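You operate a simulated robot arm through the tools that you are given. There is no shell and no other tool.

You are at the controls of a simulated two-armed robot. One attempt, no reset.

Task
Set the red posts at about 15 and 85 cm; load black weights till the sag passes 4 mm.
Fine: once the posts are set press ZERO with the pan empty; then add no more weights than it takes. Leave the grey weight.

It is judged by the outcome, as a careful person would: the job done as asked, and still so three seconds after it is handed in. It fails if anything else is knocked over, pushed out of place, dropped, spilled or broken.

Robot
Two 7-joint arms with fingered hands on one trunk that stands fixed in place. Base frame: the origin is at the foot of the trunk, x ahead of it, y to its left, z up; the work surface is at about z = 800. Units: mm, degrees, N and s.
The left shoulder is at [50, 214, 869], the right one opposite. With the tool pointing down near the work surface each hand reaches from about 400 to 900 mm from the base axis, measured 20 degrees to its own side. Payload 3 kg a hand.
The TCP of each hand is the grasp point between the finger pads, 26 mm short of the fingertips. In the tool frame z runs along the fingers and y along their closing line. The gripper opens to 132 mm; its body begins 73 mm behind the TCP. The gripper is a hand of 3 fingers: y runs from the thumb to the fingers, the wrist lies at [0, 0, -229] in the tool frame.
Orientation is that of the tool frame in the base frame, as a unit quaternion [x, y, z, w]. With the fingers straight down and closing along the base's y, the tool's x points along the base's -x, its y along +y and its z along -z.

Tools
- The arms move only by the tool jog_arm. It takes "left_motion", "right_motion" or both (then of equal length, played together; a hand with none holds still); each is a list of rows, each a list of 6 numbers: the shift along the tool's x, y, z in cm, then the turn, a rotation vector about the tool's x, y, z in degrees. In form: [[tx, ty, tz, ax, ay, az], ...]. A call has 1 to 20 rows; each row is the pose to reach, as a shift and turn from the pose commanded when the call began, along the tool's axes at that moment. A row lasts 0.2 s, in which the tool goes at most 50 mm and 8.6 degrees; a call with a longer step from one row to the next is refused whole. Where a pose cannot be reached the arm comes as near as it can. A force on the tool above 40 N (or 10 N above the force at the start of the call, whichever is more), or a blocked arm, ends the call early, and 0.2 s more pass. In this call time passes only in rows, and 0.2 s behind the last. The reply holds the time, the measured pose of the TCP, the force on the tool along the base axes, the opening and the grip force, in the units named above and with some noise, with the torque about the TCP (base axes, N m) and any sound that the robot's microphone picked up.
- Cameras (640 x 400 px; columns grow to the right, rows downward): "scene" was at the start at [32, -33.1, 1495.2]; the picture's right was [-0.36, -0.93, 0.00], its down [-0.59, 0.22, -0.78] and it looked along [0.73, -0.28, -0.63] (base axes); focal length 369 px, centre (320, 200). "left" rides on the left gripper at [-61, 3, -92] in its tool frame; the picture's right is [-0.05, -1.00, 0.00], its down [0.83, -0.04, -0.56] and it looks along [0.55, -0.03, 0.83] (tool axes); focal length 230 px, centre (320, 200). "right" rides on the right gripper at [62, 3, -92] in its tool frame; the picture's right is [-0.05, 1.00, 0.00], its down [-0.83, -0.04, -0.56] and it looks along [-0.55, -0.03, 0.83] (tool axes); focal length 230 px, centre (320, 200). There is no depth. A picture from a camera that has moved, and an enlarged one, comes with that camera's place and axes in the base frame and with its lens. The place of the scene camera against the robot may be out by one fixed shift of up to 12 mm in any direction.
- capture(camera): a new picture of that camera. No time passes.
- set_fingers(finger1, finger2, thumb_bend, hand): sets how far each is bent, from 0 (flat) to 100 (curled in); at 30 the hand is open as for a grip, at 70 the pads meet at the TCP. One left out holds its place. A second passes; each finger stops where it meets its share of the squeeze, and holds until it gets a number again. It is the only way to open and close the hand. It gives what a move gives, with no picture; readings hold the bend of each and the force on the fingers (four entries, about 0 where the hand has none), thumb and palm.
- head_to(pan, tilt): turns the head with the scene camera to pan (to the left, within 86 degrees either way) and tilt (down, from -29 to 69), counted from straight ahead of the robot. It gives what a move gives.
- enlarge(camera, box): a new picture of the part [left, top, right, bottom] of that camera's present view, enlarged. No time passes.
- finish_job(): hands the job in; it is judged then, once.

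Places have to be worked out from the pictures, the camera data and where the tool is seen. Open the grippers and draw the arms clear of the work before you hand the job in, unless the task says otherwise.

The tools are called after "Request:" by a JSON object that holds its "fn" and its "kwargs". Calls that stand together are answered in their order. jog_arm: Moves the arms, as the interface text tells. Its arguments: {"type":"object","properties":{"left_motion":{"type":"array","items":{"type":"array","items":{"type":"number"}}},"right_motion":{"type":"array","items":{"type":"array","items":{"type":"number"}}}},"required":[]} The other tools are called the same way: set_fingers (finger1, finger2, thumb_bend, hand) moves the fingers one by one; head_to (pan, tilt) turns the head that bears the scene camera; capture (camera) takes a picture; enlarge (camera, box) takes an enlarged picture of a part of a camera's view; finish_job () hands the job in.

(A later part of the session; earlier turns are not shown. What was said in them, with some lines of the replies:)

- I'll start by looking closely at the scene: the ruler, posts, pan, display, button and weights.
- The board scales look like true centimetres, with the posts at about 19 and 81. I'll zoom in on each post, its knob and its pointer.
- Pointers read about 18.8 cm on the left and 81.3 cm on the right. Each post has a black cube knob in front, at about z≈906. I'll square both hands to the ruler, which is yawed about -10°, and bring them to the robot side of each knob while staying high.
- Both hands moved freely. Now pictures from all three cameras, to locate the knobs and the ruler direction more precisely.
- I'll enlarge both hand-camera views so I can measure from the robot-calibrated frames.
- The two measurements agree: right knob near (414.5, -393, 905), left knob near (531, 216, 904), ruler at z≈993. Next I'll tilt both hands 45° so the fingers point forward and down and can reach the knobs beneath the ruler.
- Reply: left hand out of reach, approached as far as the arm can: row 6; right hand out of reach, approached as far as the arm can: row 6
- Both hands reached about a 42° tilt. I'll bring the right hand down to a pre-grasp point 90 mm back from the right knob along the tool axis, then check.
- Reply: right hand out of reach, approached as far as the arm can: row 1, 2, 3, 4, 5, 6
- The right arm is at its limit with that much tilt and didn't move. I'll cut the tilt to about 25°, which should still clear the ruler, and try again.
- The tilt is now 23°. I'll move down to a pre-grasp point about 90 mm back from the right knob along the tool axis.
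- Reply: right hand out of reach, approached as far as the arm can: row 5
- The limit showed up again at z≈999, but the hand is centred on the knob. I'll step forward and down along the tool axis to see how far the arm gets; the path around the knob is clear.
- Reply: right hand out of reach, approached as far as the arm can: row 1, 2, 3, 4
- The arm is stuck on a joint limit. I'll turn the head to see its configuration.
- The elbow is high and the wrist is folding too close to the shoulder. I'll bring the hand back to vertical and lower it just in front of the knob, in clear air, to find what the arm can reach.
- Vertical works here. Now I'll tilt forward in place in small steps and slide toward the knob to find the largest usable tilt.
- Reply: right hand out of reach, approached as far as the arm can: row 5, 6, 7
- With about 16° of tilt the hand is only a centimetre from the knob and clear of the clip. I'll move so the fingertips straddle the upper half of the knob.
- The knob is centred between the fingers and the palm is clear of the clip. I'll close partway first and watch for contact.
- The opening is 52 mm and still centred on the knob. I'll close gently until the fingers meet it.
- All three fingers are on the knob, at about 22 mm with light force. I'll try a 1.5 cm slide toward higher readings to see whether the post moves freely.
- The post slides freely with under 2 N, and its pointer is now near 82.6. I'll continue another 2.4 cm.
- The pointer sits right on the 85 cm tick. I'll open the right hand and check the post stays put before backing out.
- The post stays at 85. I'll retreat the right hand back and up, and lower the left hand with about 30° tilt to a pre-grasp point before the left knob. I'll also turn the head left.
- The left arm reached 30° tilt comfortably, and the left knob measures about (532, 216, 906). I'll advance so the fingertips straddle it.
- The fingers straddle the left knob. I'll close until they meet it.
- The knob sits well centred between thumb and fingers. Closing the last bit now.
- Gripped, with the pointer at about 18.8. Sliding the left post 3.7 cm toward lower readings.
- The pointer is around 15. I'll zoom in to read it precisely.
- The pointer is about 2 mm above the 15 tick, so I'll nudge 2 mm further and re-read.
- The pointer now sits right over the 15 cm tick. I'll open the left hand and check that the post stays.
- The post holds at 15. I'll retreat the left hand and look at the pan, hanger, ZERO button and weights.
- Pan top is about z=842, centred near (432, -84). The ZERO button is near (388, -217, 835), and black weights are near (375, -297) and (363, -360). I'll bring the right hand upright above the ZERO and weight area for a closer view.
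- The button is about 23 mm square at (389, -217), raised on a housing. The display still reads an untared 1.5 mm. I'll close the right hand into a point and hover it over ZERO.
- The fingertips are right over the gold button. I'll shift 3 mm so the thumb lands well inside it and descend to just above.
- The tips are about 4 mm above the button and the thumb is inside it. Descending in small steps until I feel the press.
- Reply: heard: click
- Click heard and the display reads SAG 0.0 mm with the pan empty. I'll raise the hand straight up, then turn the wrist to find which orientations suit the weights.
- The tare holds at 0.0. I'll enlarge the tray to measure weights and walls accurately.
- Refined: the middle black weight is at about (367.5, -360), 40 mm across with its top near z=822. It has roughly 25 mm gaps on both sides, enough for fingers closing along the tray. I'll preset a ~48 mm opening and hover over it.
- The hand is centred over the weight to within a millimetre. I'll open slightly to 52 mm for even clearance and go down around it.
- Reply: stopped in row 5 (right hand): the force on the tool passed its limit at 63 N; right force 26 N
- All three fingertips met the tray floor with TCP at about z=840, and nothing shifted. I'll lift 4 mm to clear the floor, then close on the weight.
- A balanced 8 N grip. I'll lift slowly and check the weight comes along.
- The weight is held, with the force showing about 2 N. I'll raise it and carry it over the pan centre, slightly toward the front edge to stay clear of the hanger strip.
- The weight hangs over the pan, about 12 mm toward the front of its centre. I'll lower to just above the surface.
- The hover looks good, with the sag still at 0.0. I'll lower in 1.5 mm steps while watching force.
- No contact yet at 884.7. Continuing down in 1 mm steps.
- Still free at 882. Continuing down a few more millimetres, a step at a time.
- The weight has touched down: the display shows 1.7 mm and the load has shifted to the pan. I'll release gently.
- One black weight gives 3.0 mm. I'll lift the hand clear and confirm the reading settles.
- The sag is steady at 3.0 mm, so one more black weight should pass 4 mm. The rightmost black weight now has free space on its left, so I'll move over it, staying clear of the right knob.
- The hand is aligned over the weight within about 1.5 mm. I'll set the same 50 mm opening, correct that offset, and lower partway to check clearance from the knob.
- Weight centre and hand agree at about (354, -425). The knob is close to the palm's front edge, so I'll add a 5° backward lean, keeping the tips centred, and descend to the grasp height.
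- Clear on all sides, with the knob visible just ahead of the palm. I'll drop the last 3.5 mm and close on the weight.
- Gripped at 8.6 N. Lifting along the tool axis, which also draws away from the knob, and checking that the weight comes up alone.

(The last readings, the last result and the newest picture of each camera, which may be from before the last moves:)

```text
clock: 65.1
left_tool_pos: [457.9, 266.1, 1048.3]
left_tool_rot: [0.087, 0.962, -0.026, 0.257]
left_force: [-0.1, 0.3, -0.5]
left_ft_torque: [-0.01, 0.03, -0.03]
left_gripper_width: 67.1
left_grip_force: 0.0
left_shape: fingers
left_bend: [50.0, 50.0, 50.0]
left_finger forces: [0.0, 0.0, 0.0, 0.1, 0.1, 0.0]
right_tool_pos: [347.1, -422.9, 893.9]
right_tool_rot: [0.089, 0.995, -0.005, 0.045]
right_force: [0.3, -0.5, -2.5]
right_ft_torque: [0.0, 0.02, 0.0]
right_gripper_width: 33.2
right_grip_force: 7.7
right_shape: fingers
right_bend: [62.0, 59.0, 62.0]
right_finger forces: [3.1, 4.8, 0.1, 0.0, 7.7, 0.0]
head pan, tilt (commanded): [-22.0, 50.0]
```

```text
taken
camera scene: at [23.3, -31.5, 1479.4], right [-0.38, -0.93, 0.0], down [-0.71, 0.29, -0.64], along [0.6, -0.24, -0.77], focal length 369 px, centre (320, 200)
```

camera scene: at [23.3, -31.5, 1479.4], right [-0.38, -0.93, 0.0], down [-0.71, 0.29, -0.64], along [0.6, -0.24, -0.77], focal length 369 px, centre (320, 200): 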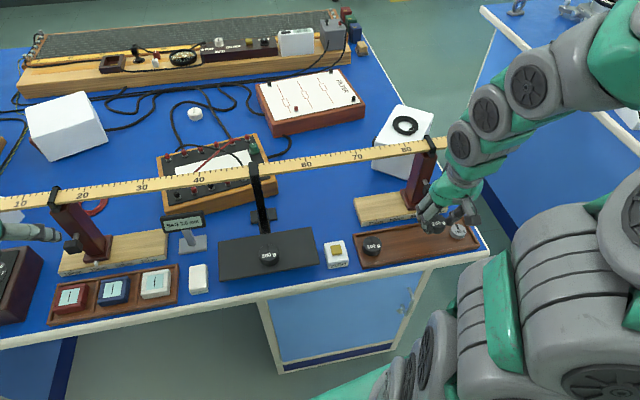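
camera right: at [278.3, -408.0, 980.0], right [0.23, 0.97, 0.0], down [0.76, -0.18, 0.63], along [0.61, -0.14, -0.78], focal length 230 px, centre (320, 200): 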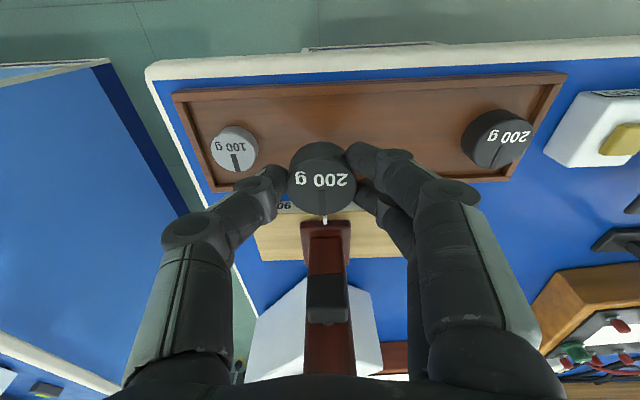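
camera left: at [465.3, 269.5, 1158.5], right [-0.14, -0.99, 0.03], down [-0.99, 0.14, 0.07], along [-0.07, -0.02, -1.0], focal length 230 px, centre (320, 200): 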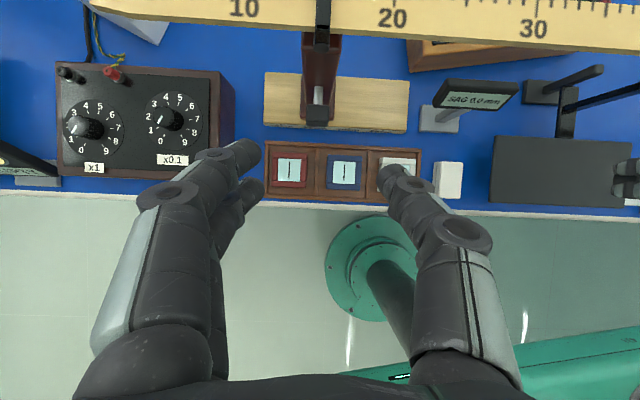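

The weight is held and the scene is undisturbed. I'll carry it over the right part of the pan, about 66 mm from the first weight.

Request:
{"fn": "jog_arm", "kwargs": {"right_motion": [[0, 0, -2.0, 0, 0, 0], [0, 1.5, -4.0, 0, 0, 0], [-0.2, 4.5, -5.0, 0, 0, 0], [-0.35, 8.0, -5.0, 0, 0, 0], [-0.5, 11.5, -5.0, 0, 0, 0], [-0.7, 15.0, -5.0, 0, 0, 0], [-0.85, 18.5, -5.0, 0, 0, 0], [-1.0, 22.0, -5.0, 0, 0, 0], [-1.2, 25.2, -4.8, 0, 0, 0], [-1.3, 27.5, -4.6, 0, 0, 0], [-1.31, 28.3, -4.5, 0, 0, 0]]}}

Request:
{"fn": "capture", "kwargs": {"camera": "right"}}

Request:
{"fn": "enlarge", "kwargs": {"camera": "scene", "box": [150, 170, 370, 300]}}

```text
clock: 67.5
left_tool_pos: [456.4, 267.0, 1049.1]
left_tool_rot: [0.086, 0.962, -0.026, 0.257]
left_force: [-0.3, -0.6, -0.1]
left_ft_torque: [-0.01, 0.04, 0.0]
left_gripper_width: 67.3
left_grip_force: 0.0
left_shape: fingers
left_bend: [50.0, 50.0, 50.0]
left_finger forces: [0.0, 0.0, 0.0, 0.0, 0.0, 0.0]
right_tool_pos: [407.7, -144.3, 941.7]
right_tool_rot: [0.088, 0.995, -0.004, 0.044]
right_force: [-0.8, 0.3, -1.5]
right_ft_torque: [-0.01, 0.03, -0.02]
right_gripper_width: 32.9
right_grip_force: 7.9
right_shape: fingers
right_bend: [62.0, 59.0, 62.0]
right_finger forces: [3.1, 5.0, 0.1, 0.1, 7.7, 0.0]
head pan, tilt (commanded): [-22.0, 50.0]
```

```text
taken
camera right: at [339.1, -129.4, 1025.7], right [0.23, 0.97, 0.0], down [0.76, -0.18, 0.63], along [0.61, -0.14, -0.78], focal length 230 px, centre (320, 200)
```

right: 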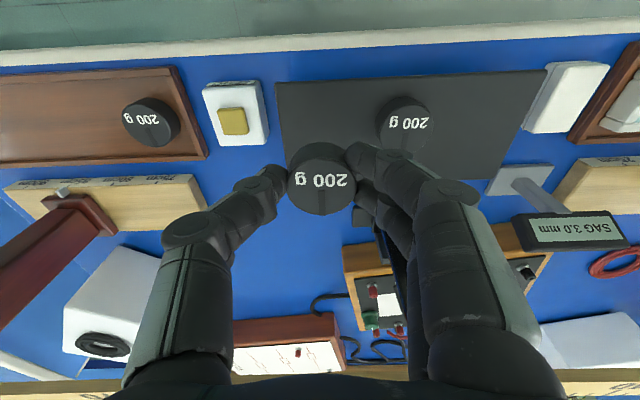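

```text
2.91 times, centred on (260, 235) of scene
camera zoom: at [23.3, -31.4, 1479.4], right [-0.37, -0.93, 0.0], down [-0.71, 0.29, -0.64], along [0.6, -0.24, -0.77], focal length 1073 px, centre (494, 98)
```

zoom: 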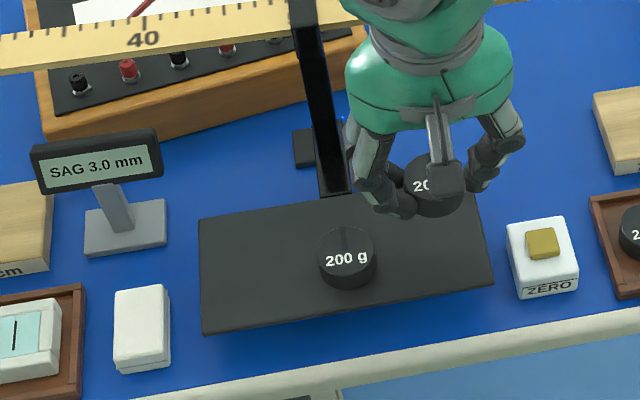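

Positioned well. I'll shift 3 mm further right and lower straight down to just above the pan.

Request:
{"fn": "jog_arm", "kwargs": {"right_motion": [[0.13, -0.3, 1.5, 0, 0, 0], [0.27, -0.3, 3.0, 0, 0, 0], [0.39, -0.3, 4.3, 0, 0, 0], [0.48, -0.3, 5.3, 0, 0, 0], [0.52, -0.3, 5.75, 0, 0, 0]]}}

Request:
{"fn": "capture", "kwargs": {"camera": "right"}}

Request:
{"fn": "enlarge", "kwargs": {"camera": "scene", "box": [150, 170, 370, 300]}}

```text
clock: 68.7
left_tool_pos: [457.8, 265.8, 1048.6]
left_tool_rot: [0.086, 0.962, -0.026, 0.257]
left_force: [-1.1, -0.8, 0.4]
left_ft_torque: [0.02, 0.01, 0.04]
left_gripper_width: 67.4
left_grip_force: 0.2
left_shape: fingers
left_bend: [50.0, 50.0, 50.0]
left_finger forces: [0.0, 0.0, 0.1, 0.0, 0.1, 0.1]
right_tool_pos: [404.2, -149.6, 883.7]
right_tool_rot: [0.088, 0.995, -0.005, 0.046]
right_force: [-0.9, 1.1, -1.9]
right_ft_torque: [-0.01, 0.0, 0.0]
right_gripper_width: 33.0
right_grip_force: 7.5
right_shape: fingers
right_bend: [62.0, 59.0, 62.0]
right_finger forces: [3.0, 4.9, 0.1, 0.0, 7.7, 0.0]
head pan, tilt (commanded): [-22.0, 50.0]
```

```text
taken
camera right: at [336.5, -133.9, 969.2], right [0.23, 0.97, 0.0], down [0.76, -0.18, 0.63], along [0.61, -0.14, -0.78], focal length 230 px, centre (320, 200)
```

right: 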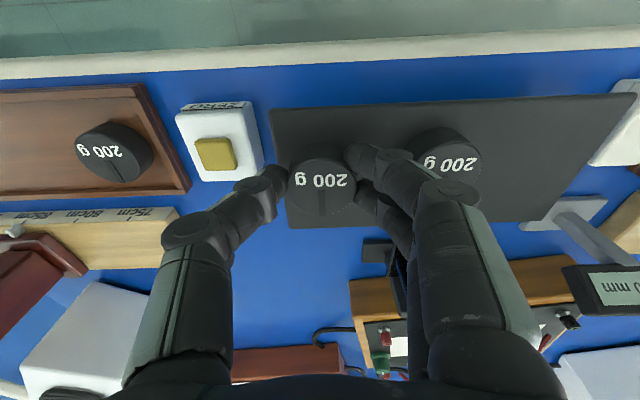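

```text
2.91 times, centred on (260, 235) of scene
camera zoom: at [23.3, -31.5, 1479.4], right [-0.37, -0.93, 0.0], down [-0.71, 0.29, -0.64], along [0.6, -0.24, -0.77], focal length 1073 px, centre (494, 98)
```

zoom: 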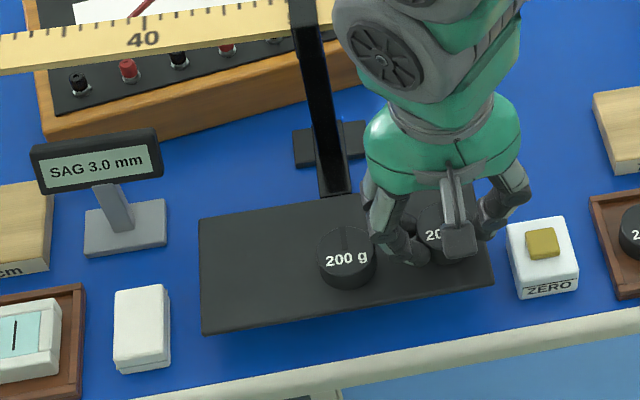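

The gap to the first weight is good. I'll move 3 mm back from the pan edge and lower in 1 mm steps until it touches.

Request:
{"fn": "jog_arm", "kwargs": {"right_motion": [[0, 0.3, 0, 0, 0, 0], [0.01, 0.3, 0.1, 0, 0, 0], [0.02, 0.3, 0.2, 0, 0, 0], [0.03, 0.3, 0.3, 0, 0, 0], [0.04, 0.3, 0.4, 0, 0, 0]]}}

Request:
{"fn": "enlarge", "kwargs": {"camera": "scene", "box": [150, 170, 370, 300]}}

```text
clock: 69.9
left_tool_pos: [457.5, 265.9, 1048.2]
left_tool_rot: [0.087, 0.962, -0.026, 0.258]
left_force: [0.3, 0.5, -0.1]
left_ft_torque: [-0.02, 0.0, 0.0]
left_gripper_width: 67.7
left_grip_force: 0.1
left_shape: fingers
left_bend: [50.0, 50.0, 50.0]
left_finger forces: [0.0, 0.0, 0.0, 0.1, 0.1, 0.0]
right_tool_pos: [406.3, -147.6, 880.1]
right_tool_rot: [0.087, 0.995, -0.004, 0.046]
right_force: [-0.4, -0.2, -2.6]
right_ft_torque: [0.03, 0.01, 0.0]
right_gripper_width: 32.8
right_grip_force: 8.3
right_shape: fingers
right_bend: [62.0, 59.0, 62.0]
right_finger forces: [3.1, 5.0, 0.1, 0.1, 7.7, 0.0]
head pan, tilt (commanded): [-22.0, 50.0]
```

```text
2.91 times, centred on (260, 235) of scene
camera zoom: at [23.3, -31.5, 1479.4], right [-0.37, -0.93, 0.0], down [-0.71, 0.29, -0.64], along [0.6, -0.24, -0.77], focal length 1073 px, centre (494, 98)
```

zoom: 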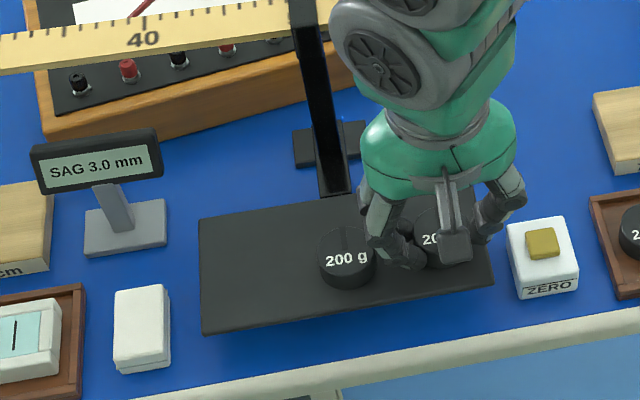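

Not touching yet; the display is still 3.0. Continuing down in 1 mm steps.

Request:
{"fn": "jog_arm", "kwargs": {"right_motion": [[0.01, 0, 0.1, 0, 0, 0], [0.02, 0, 0.2, 0, 0, 0], [0.03, 0, 0.3, 0, 0, 0]]}}

Request:
{"fn": "enlarge", "kwargs": {"camera": "scene", "box": [150, 170, 370, 300]}}

```text
clock: 70.7
left_tool_pos: [457.7, 266.4, 1047.5]
left_tool_rot: [0.086, 0.962, -0.026, 0.258]
left_force: [-0.6, -0.4, 0.3]
left_ft_torque: [-0.02, -0.05, -0.01]
left_gripper_width: 67.2
left_grip_force: 0.0
left_shape: fingers
left_bend: [50.0, 50.0, 50.0]
left_finger forces: [0.0, 0.0, 0.0, 0.0, 0.0, 0.0]
right_tool_pos: [405.6, -144.8, 876.7]
right_tool_rot: [0.088, 0.995, -0.005, 0.046]
right_force: [0.5, -0.3, -0.6]
right_ft_torque: [-0.02, -0.04, 0.01]
right_gripper_width: 32.7
right_grip_force: 7.7
right_shape: fingers
right_bend: [62.0, 59.0, 62.0]
right_finger forces: [3.2, 5.5, 0.0, 0.0, 7.7, 0.1]
head pan, tilt (commanded): [-22.0, 50.0]
```

```text
2.91 times, centred on (260, 235) of scene
camera zoom: at [23.3, -31.4, 1479.4], right [-0.37, -0.93, 0.0], down [-0.71, 0.29, -0.64], along [0.6, -0.24, -0.77], focal length 1073 px, centre (494, 98)
```

zoom: 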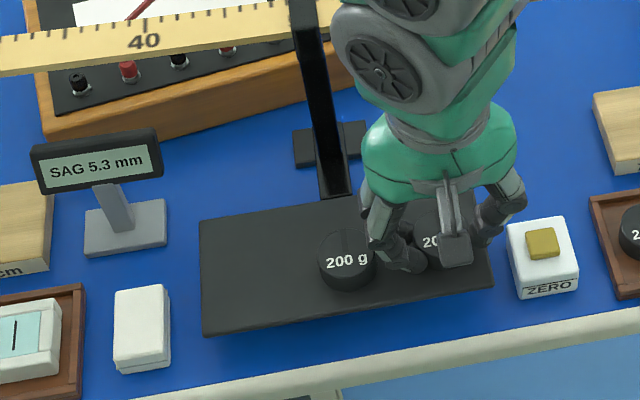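

Load is on the pan and the sag reads 5.3 mm. I'll release with a small opening so I don't disturb the first weight.

Request:
{"fn": "set_fingers", "kwargs": {"hand": "right", "finger1": 55, "finger2": 55, "thumb_bend": 55}}

Request:
{"fn": "capture", "kwargs": {"camera": "right"}}

Request:
{"fn": "enlarge", "kwargs": {"camera": "scene", "box": [150, 170, 370, 300]}}

```text
clock: 71.7
left_tool_pos: [458.4, 266.7, 1048.1]
left_tool_rot: [0.087, 0.962, -0.027, 0.258]
left_force: [0.5, -0.1, -0.3]
left_ft_torque: [-0.01, 0.02, 0.05]
left_gripper_width: 67.7
left_grip_force: 0.0
left_shape: fingers
left_bend: [50.0, 50.0, 50.0]
left_finger forces: [0.1, 0.1, 0.0, 0.1, 0.0, 0.0]
right_tool_pos: [406.1, -146.9, 875.4]
right_tool_rot: [0.088, 0.995, -0.005, 0.044]
right_force: [0.0, 0.4, 0.8]
right_ft_torque: [0.01, 0.0, 0.0]
right_gripper_width: 50.6
right_grip_force: 0.1
right_shape: fingers
right_bend: [55.0, 55.0, 55.0]
right_finger forces: [0.0, 0.1, 0.0, 0.0, 0.0, 0.0]
head pan, tilt (commanded): [-22.0, 50.0]
```

```text
taken
camera right: at [336.9, -131.7, 960.7], right [0.23, 0.97, 0.0], down [0.76, -0.18, 0.63], along [0.61, -0.14, -0.78], focal length 230 px, centre (320, 200)
```

right: 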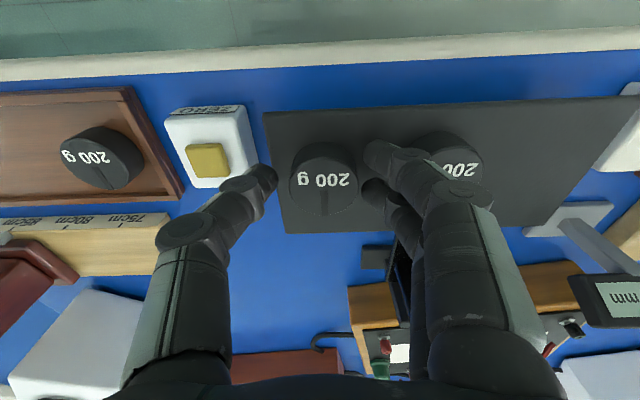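

```text
2.91 times, centred on (260, 235) of scene
camera zoom: at [23.3, -31.4, 1479.4], right [-0.37, -0.93, 0.0], down [-0.71, 0.29, -0.64], along [0.6, -0.24, -0.77], focal length 1073 px, centre (494, 98)
```

zoom: 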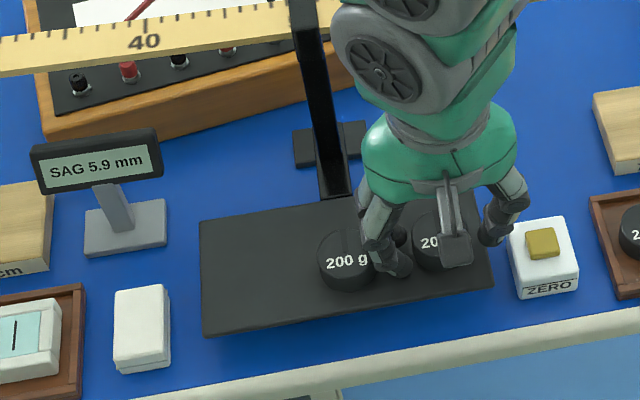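

Released: sag 5.9 mm, both weights flat on the pan, fingers clear of each. I'll lift straight up.

Request:
{"fn": "jog_arm", "kwargs": {"right_motion": [[-0.03, 0, -0.4, 0, 0, 0], [-0.1, 0, -1.2, 0, 0, 0], [-0.25, 0, -2.8, 0, 0, 0], [-0.45, 0, -5.0, 0, 0, 0], [-0.75, 0, -8.5, 0, 0, 0], [-1.1, 0, -12.0, 0, 0, 0]]}}

Request:
{"fn": "capture", "kwargs": {"camera": "scene"}}

Request:
{"fn": "enlarge", "kwargs": {"camera": "scene", "box": [150, 170, 370, 300]}}

```text
clock: 73.1
left_tool_pos: [457.5, 266.6, 1049.9]
left_tool_rot: [0.086, 0.962, -0.026, 0.258]
left_force: [-0.8, 0.6, 0.2]
left_ft_torque: [-0.02, -0.01, -0.02]
left_gripper_width: 67.3
left_grip_force: 0.0
left_shape: fingers
left_bend: [50.0, 50.0, 50.0]
left_finger forces: [0.1, 0.0, 0.0, 0.0, 0.1, 0.1]
right_tool_pos: [404.2, -148.9, 997.5]
right_tool_rot: [0.089, 0.995, -0.005, 0.045]
right_force: [-0.3, -0.2, -0.6]
right_ft_torque: [0.01, -0.04, 0.02]
right_gripper_width: 50.6
right_grip_force: 0.1
right_shape: fingers
right_bend: [55.0, 55.0, 55.0]
right_finger forces: [0.1, 0.0, 0.0, 0.0, 0.0, 0.0]
head pan, tilt (commanded): [-22.0, 50.0]
```

```text
taken
camera scene: at [23.3, -31.5, 1479.4], right [-0.37, -0.93, 0.0], down [-0.71, 0.29, -0.64], along [0.6, -0.24, -0.77], focal length 369 px, centre (320, 200)
```

scene: 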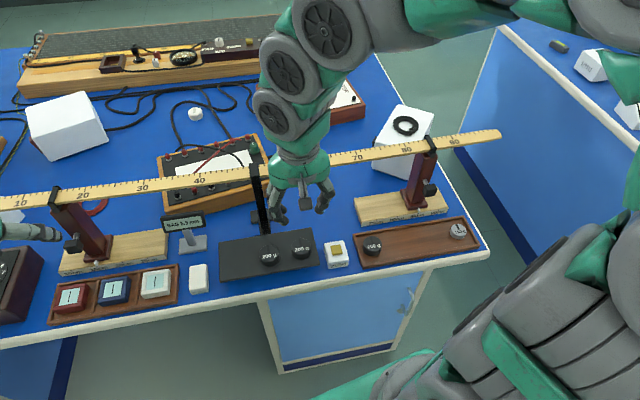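

```text
2.91 times, centred on (260, 235) of scene
camera zoom: at [23.3, -31.5, 1479.4], right [-0.37, -0.93, 0.0], down [-0.71, 0.29, -0.64], along [0.6, -0.24, -0.77], focal length 1073 px, centre (494, 98)
```

zoom: 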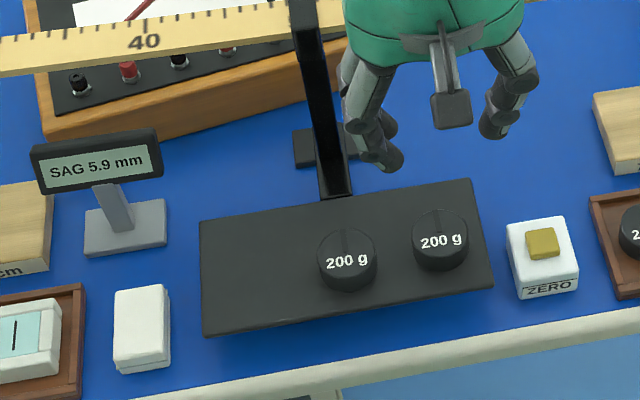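

The reading holds at 5.9 mm with two black weights on the pan. I'll withdraw both arms up and clear of the work.

Request:
{"fn": "jog_arm", "kwargs": {"left_motion": [[-0.5, 0, -0.9, 0, 0, 0], [-1.0, 0, -1.8, 0, 0, 0], [-1.5, 0, -2.7, 0, 0, 0], [-2.0, 0, -3.6, 0, 0, 0], [-2.5, 0, -4.5, 0, 0, 0], [-3.0, 0, -5.4, 0, 0, 0], [-3.5, 0, -6.3, 0, 0, 0], [-4.0, 0, -7.0, 0, 0, 0]], "right_motion": [[0, 0, -3.0, 0, 0, 0], [0, 0, -6.0, 0, 0, 0], [0, 0, -9.0, 0, 0, 0], [0, -2.0, -12.0, 0, 0, 0], [0, -6.0, -13.5, 0, 0, 0], [0, -10.5, -14, 0, 0, 0], [0, -15.0, -14, 0, 0, 0], [0, -19.0, -14, 0, 0, 0]]}}

Request:
{"fn": "set_fingers", "kwargs": {"hand": "right", "finger1": 30, "finger2": 30, "thumb_bend": 30}}

Request:
{"fn": "set_fingers", "kwargs": {"hand": "left", "finger1": 30, "finger2": 30, "thumb_bend": 30}}

Request:
{"fn": "capture", "kwargs": {"camera": "scene"}}

Request:
{"fn": "enlarge", "kwargs": {"camera": "scene", "box": [20, 170, 220, 320]}}

Request:
{"fn": "enlarge", "kwargs": {"camera": "scene", "box": [200, 130, 500, 300]}}

```text
clock: 74.9
left_tool_pos: [458.1, 266.4, 1130.3]
left_tool_rot: [0.086, 0.962, -0.026, 0.258]
left_force: [0.3, -0.6, -0.1]
left_ft_torque: [0.0, 0.01, -0.03]
left_gripper_width: 67.4
left_grip_force: 0.1
left_shape: fingers
left_bend: [50.0, 50.0, 50.0]
left_finger forces: [0.0, 0.1, 0.1, 0.0, 0.0, 0.1]
right_tool_pos: [360.8, -326.7, 1134.2]
right_tool_rot: [0.088, 0.995, -0.005, 0.045]
right_force: [-0.1, -0.1, -0.8]
right_ft_torque: [0.04, 0.0, 0.01]
right_gripper_width: 50.8
right_grip_force: 0.0
right_shape: fingers
right_bend: [55.0, 55.0, 55.0]
right_finger forces: [0.1, 0.1, 0.0, 0.0, 0.1, 0.1]
head pan, tilt (commanded): [-22.0, 50.0]
```

```text
clock: 75.9
left_tool_pos: [456.0, 267.1, 1129.3]
left_tool_rot: [0.087, 0.962, -0.026, 0.257]
left_force: [-0.1, 0.1, -0.1]
left_ft_torque: [-0.03, 0.03, 0.02]
left_gripper_width: 67.4
left_grip_force: 0.0
left_shape: fingers
left_bend: [50.0, 50.0, 50.0]
left_finger forces: [0.0, 0.0, 0.0, 0.0, 0.0, 0.0]
right_tool_pos: [361.5, -326.6, 1135.1]
right_tool_rot: [0.088, 0.995, -0.006, 0.045]
right_force: [0.7, -0.3, -0.4]
right_ft_torque: [0.03, 0.0, -0.02]
right_gripper_width: 134.0
right_grip_force: 0.0
right_shape: fingers
right_bend: [30.0, 30.0, 30.0]
right_finger forces: [0.1, 0.1, 0.0, 0.1, 0.0, 0.0]
head pan, tilt (commanded): [-22.0, 50.0]
```

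```text
clock: 76.9
left_tool_pos: [456.9, 266.4, 1129.0]
left_tool_rot: [0.087, 0.962, -0.027, 0.258]
left_force: [0.3, 0.4, -0.2]
left_ft_torque: [-0.02, -0.02, -0.01]
left_gripper_width: 133.7
left_grip_force: 0.1
left_shape: fingers
left_bend: [30.0, 30.0, 30.0]
left_finger forces: [0.1, 0.1, 0.0, 0.0, 0.0, 0.0]
right_tool_pos: [360.9, -327.3, 1134.8]
right_tool_rot: [0.087, 0.995, -0.004, 0.046]
right_force: [-0.3, 1.1, -0.1]
right_ft_torque: [0.04, -0.01, 0.0]
right_gripper_width: 133.7
right_grip_force: 0.1
right_shape: fingers
right_bend: [30.0, 30.0, 30.0]
right_finger forces: [0.0, 0.1, 0.1, 0.0, 0.0, 0.0]
head pan, tilt (commanded): [-22.0, 50.0]
```

```text
taken
camera scene: at [23.3, -31.4, 1479.4], right [-0.37, -0.93, 0.0], down [-0.71, 0.29, -0.64], along [0.6, -0.24, -0.77], focal length 369 px, centre (320, 200)
```

scene: 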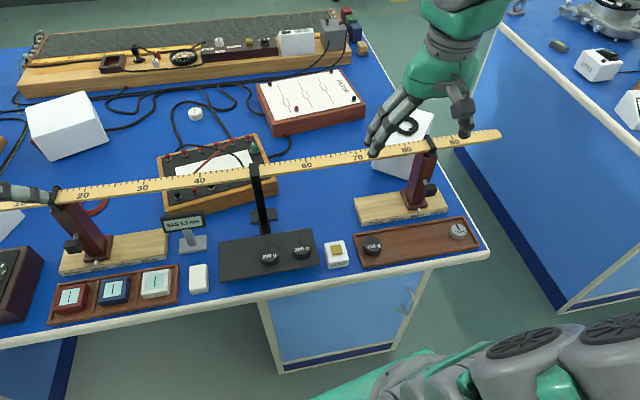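

```text
2.67 times, centred on (120, 245) of scene
camera zoom: at [23.3, -31.4, 1479.4], right [-0.37, -0.93, 0.0], down [-0.71, 0.29, -0.64], along [0.6, -0.24, -0.77], focal length 983 px, centre (853, 80)
```

zoom: 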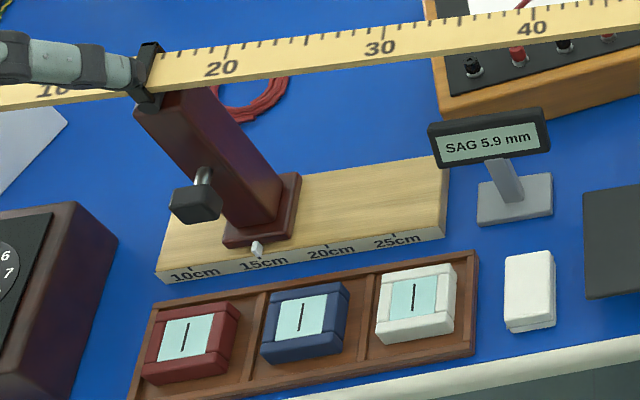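

```text
2.13 times, centred on (350, 215) of scene
camera zoom: at [23.3, -31.4, 1479.4], right [-0.37, -0.93, 0.0], down [-0.71, 0.29, -0.64], along [0.6, -0.24, -0.77], focal length 787 px, centre (256, 168)
```

zoom: 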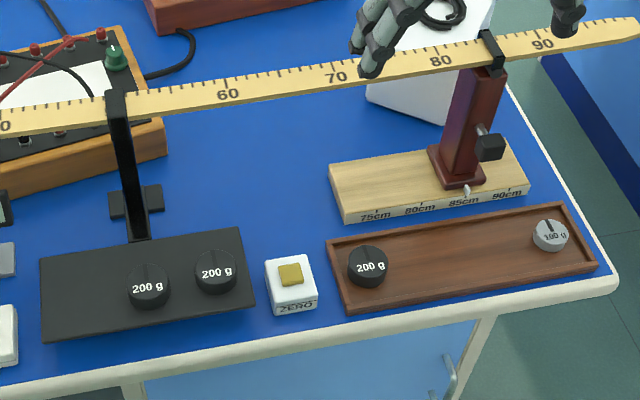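

The final check agrees with the task. The posts read 15 and 85 cm and the display shows 5.9 mm with two black weights. The grey weight and the spare black one are still in the tray, and both hands are open and clear. Handing in.

Request:
{"fn": "finish_job", "kwargs": {}}

```text
The job is handed in.
```

The job is done and handed in: two black 200 g weights are on the pan and the sag reads 5.9 mm, past the 4 mm you asked for.

- **Posts:** the left pointer sits on the 15 cm mark and the right one on 85 cm.
- **ZERO:** I pressed it with the pan empty once both posts were set. It clicked, and the display went from 1.5 to 0.0 mm.
- **Weights:** one black weight gave a steady 3.0 mm, so it took a second to pass 4 mm. The third black weight and the grey 100 g weight are still in the tray.

While I was picking up the first weight, the fingertips pressed on the tray floor and the move stopped itself at 63 N. Nothing visibly shifted in the pictures afterwards.

Both hands are open and drawn up clear of the work. The last pictures show nothing else moved or knocked over.
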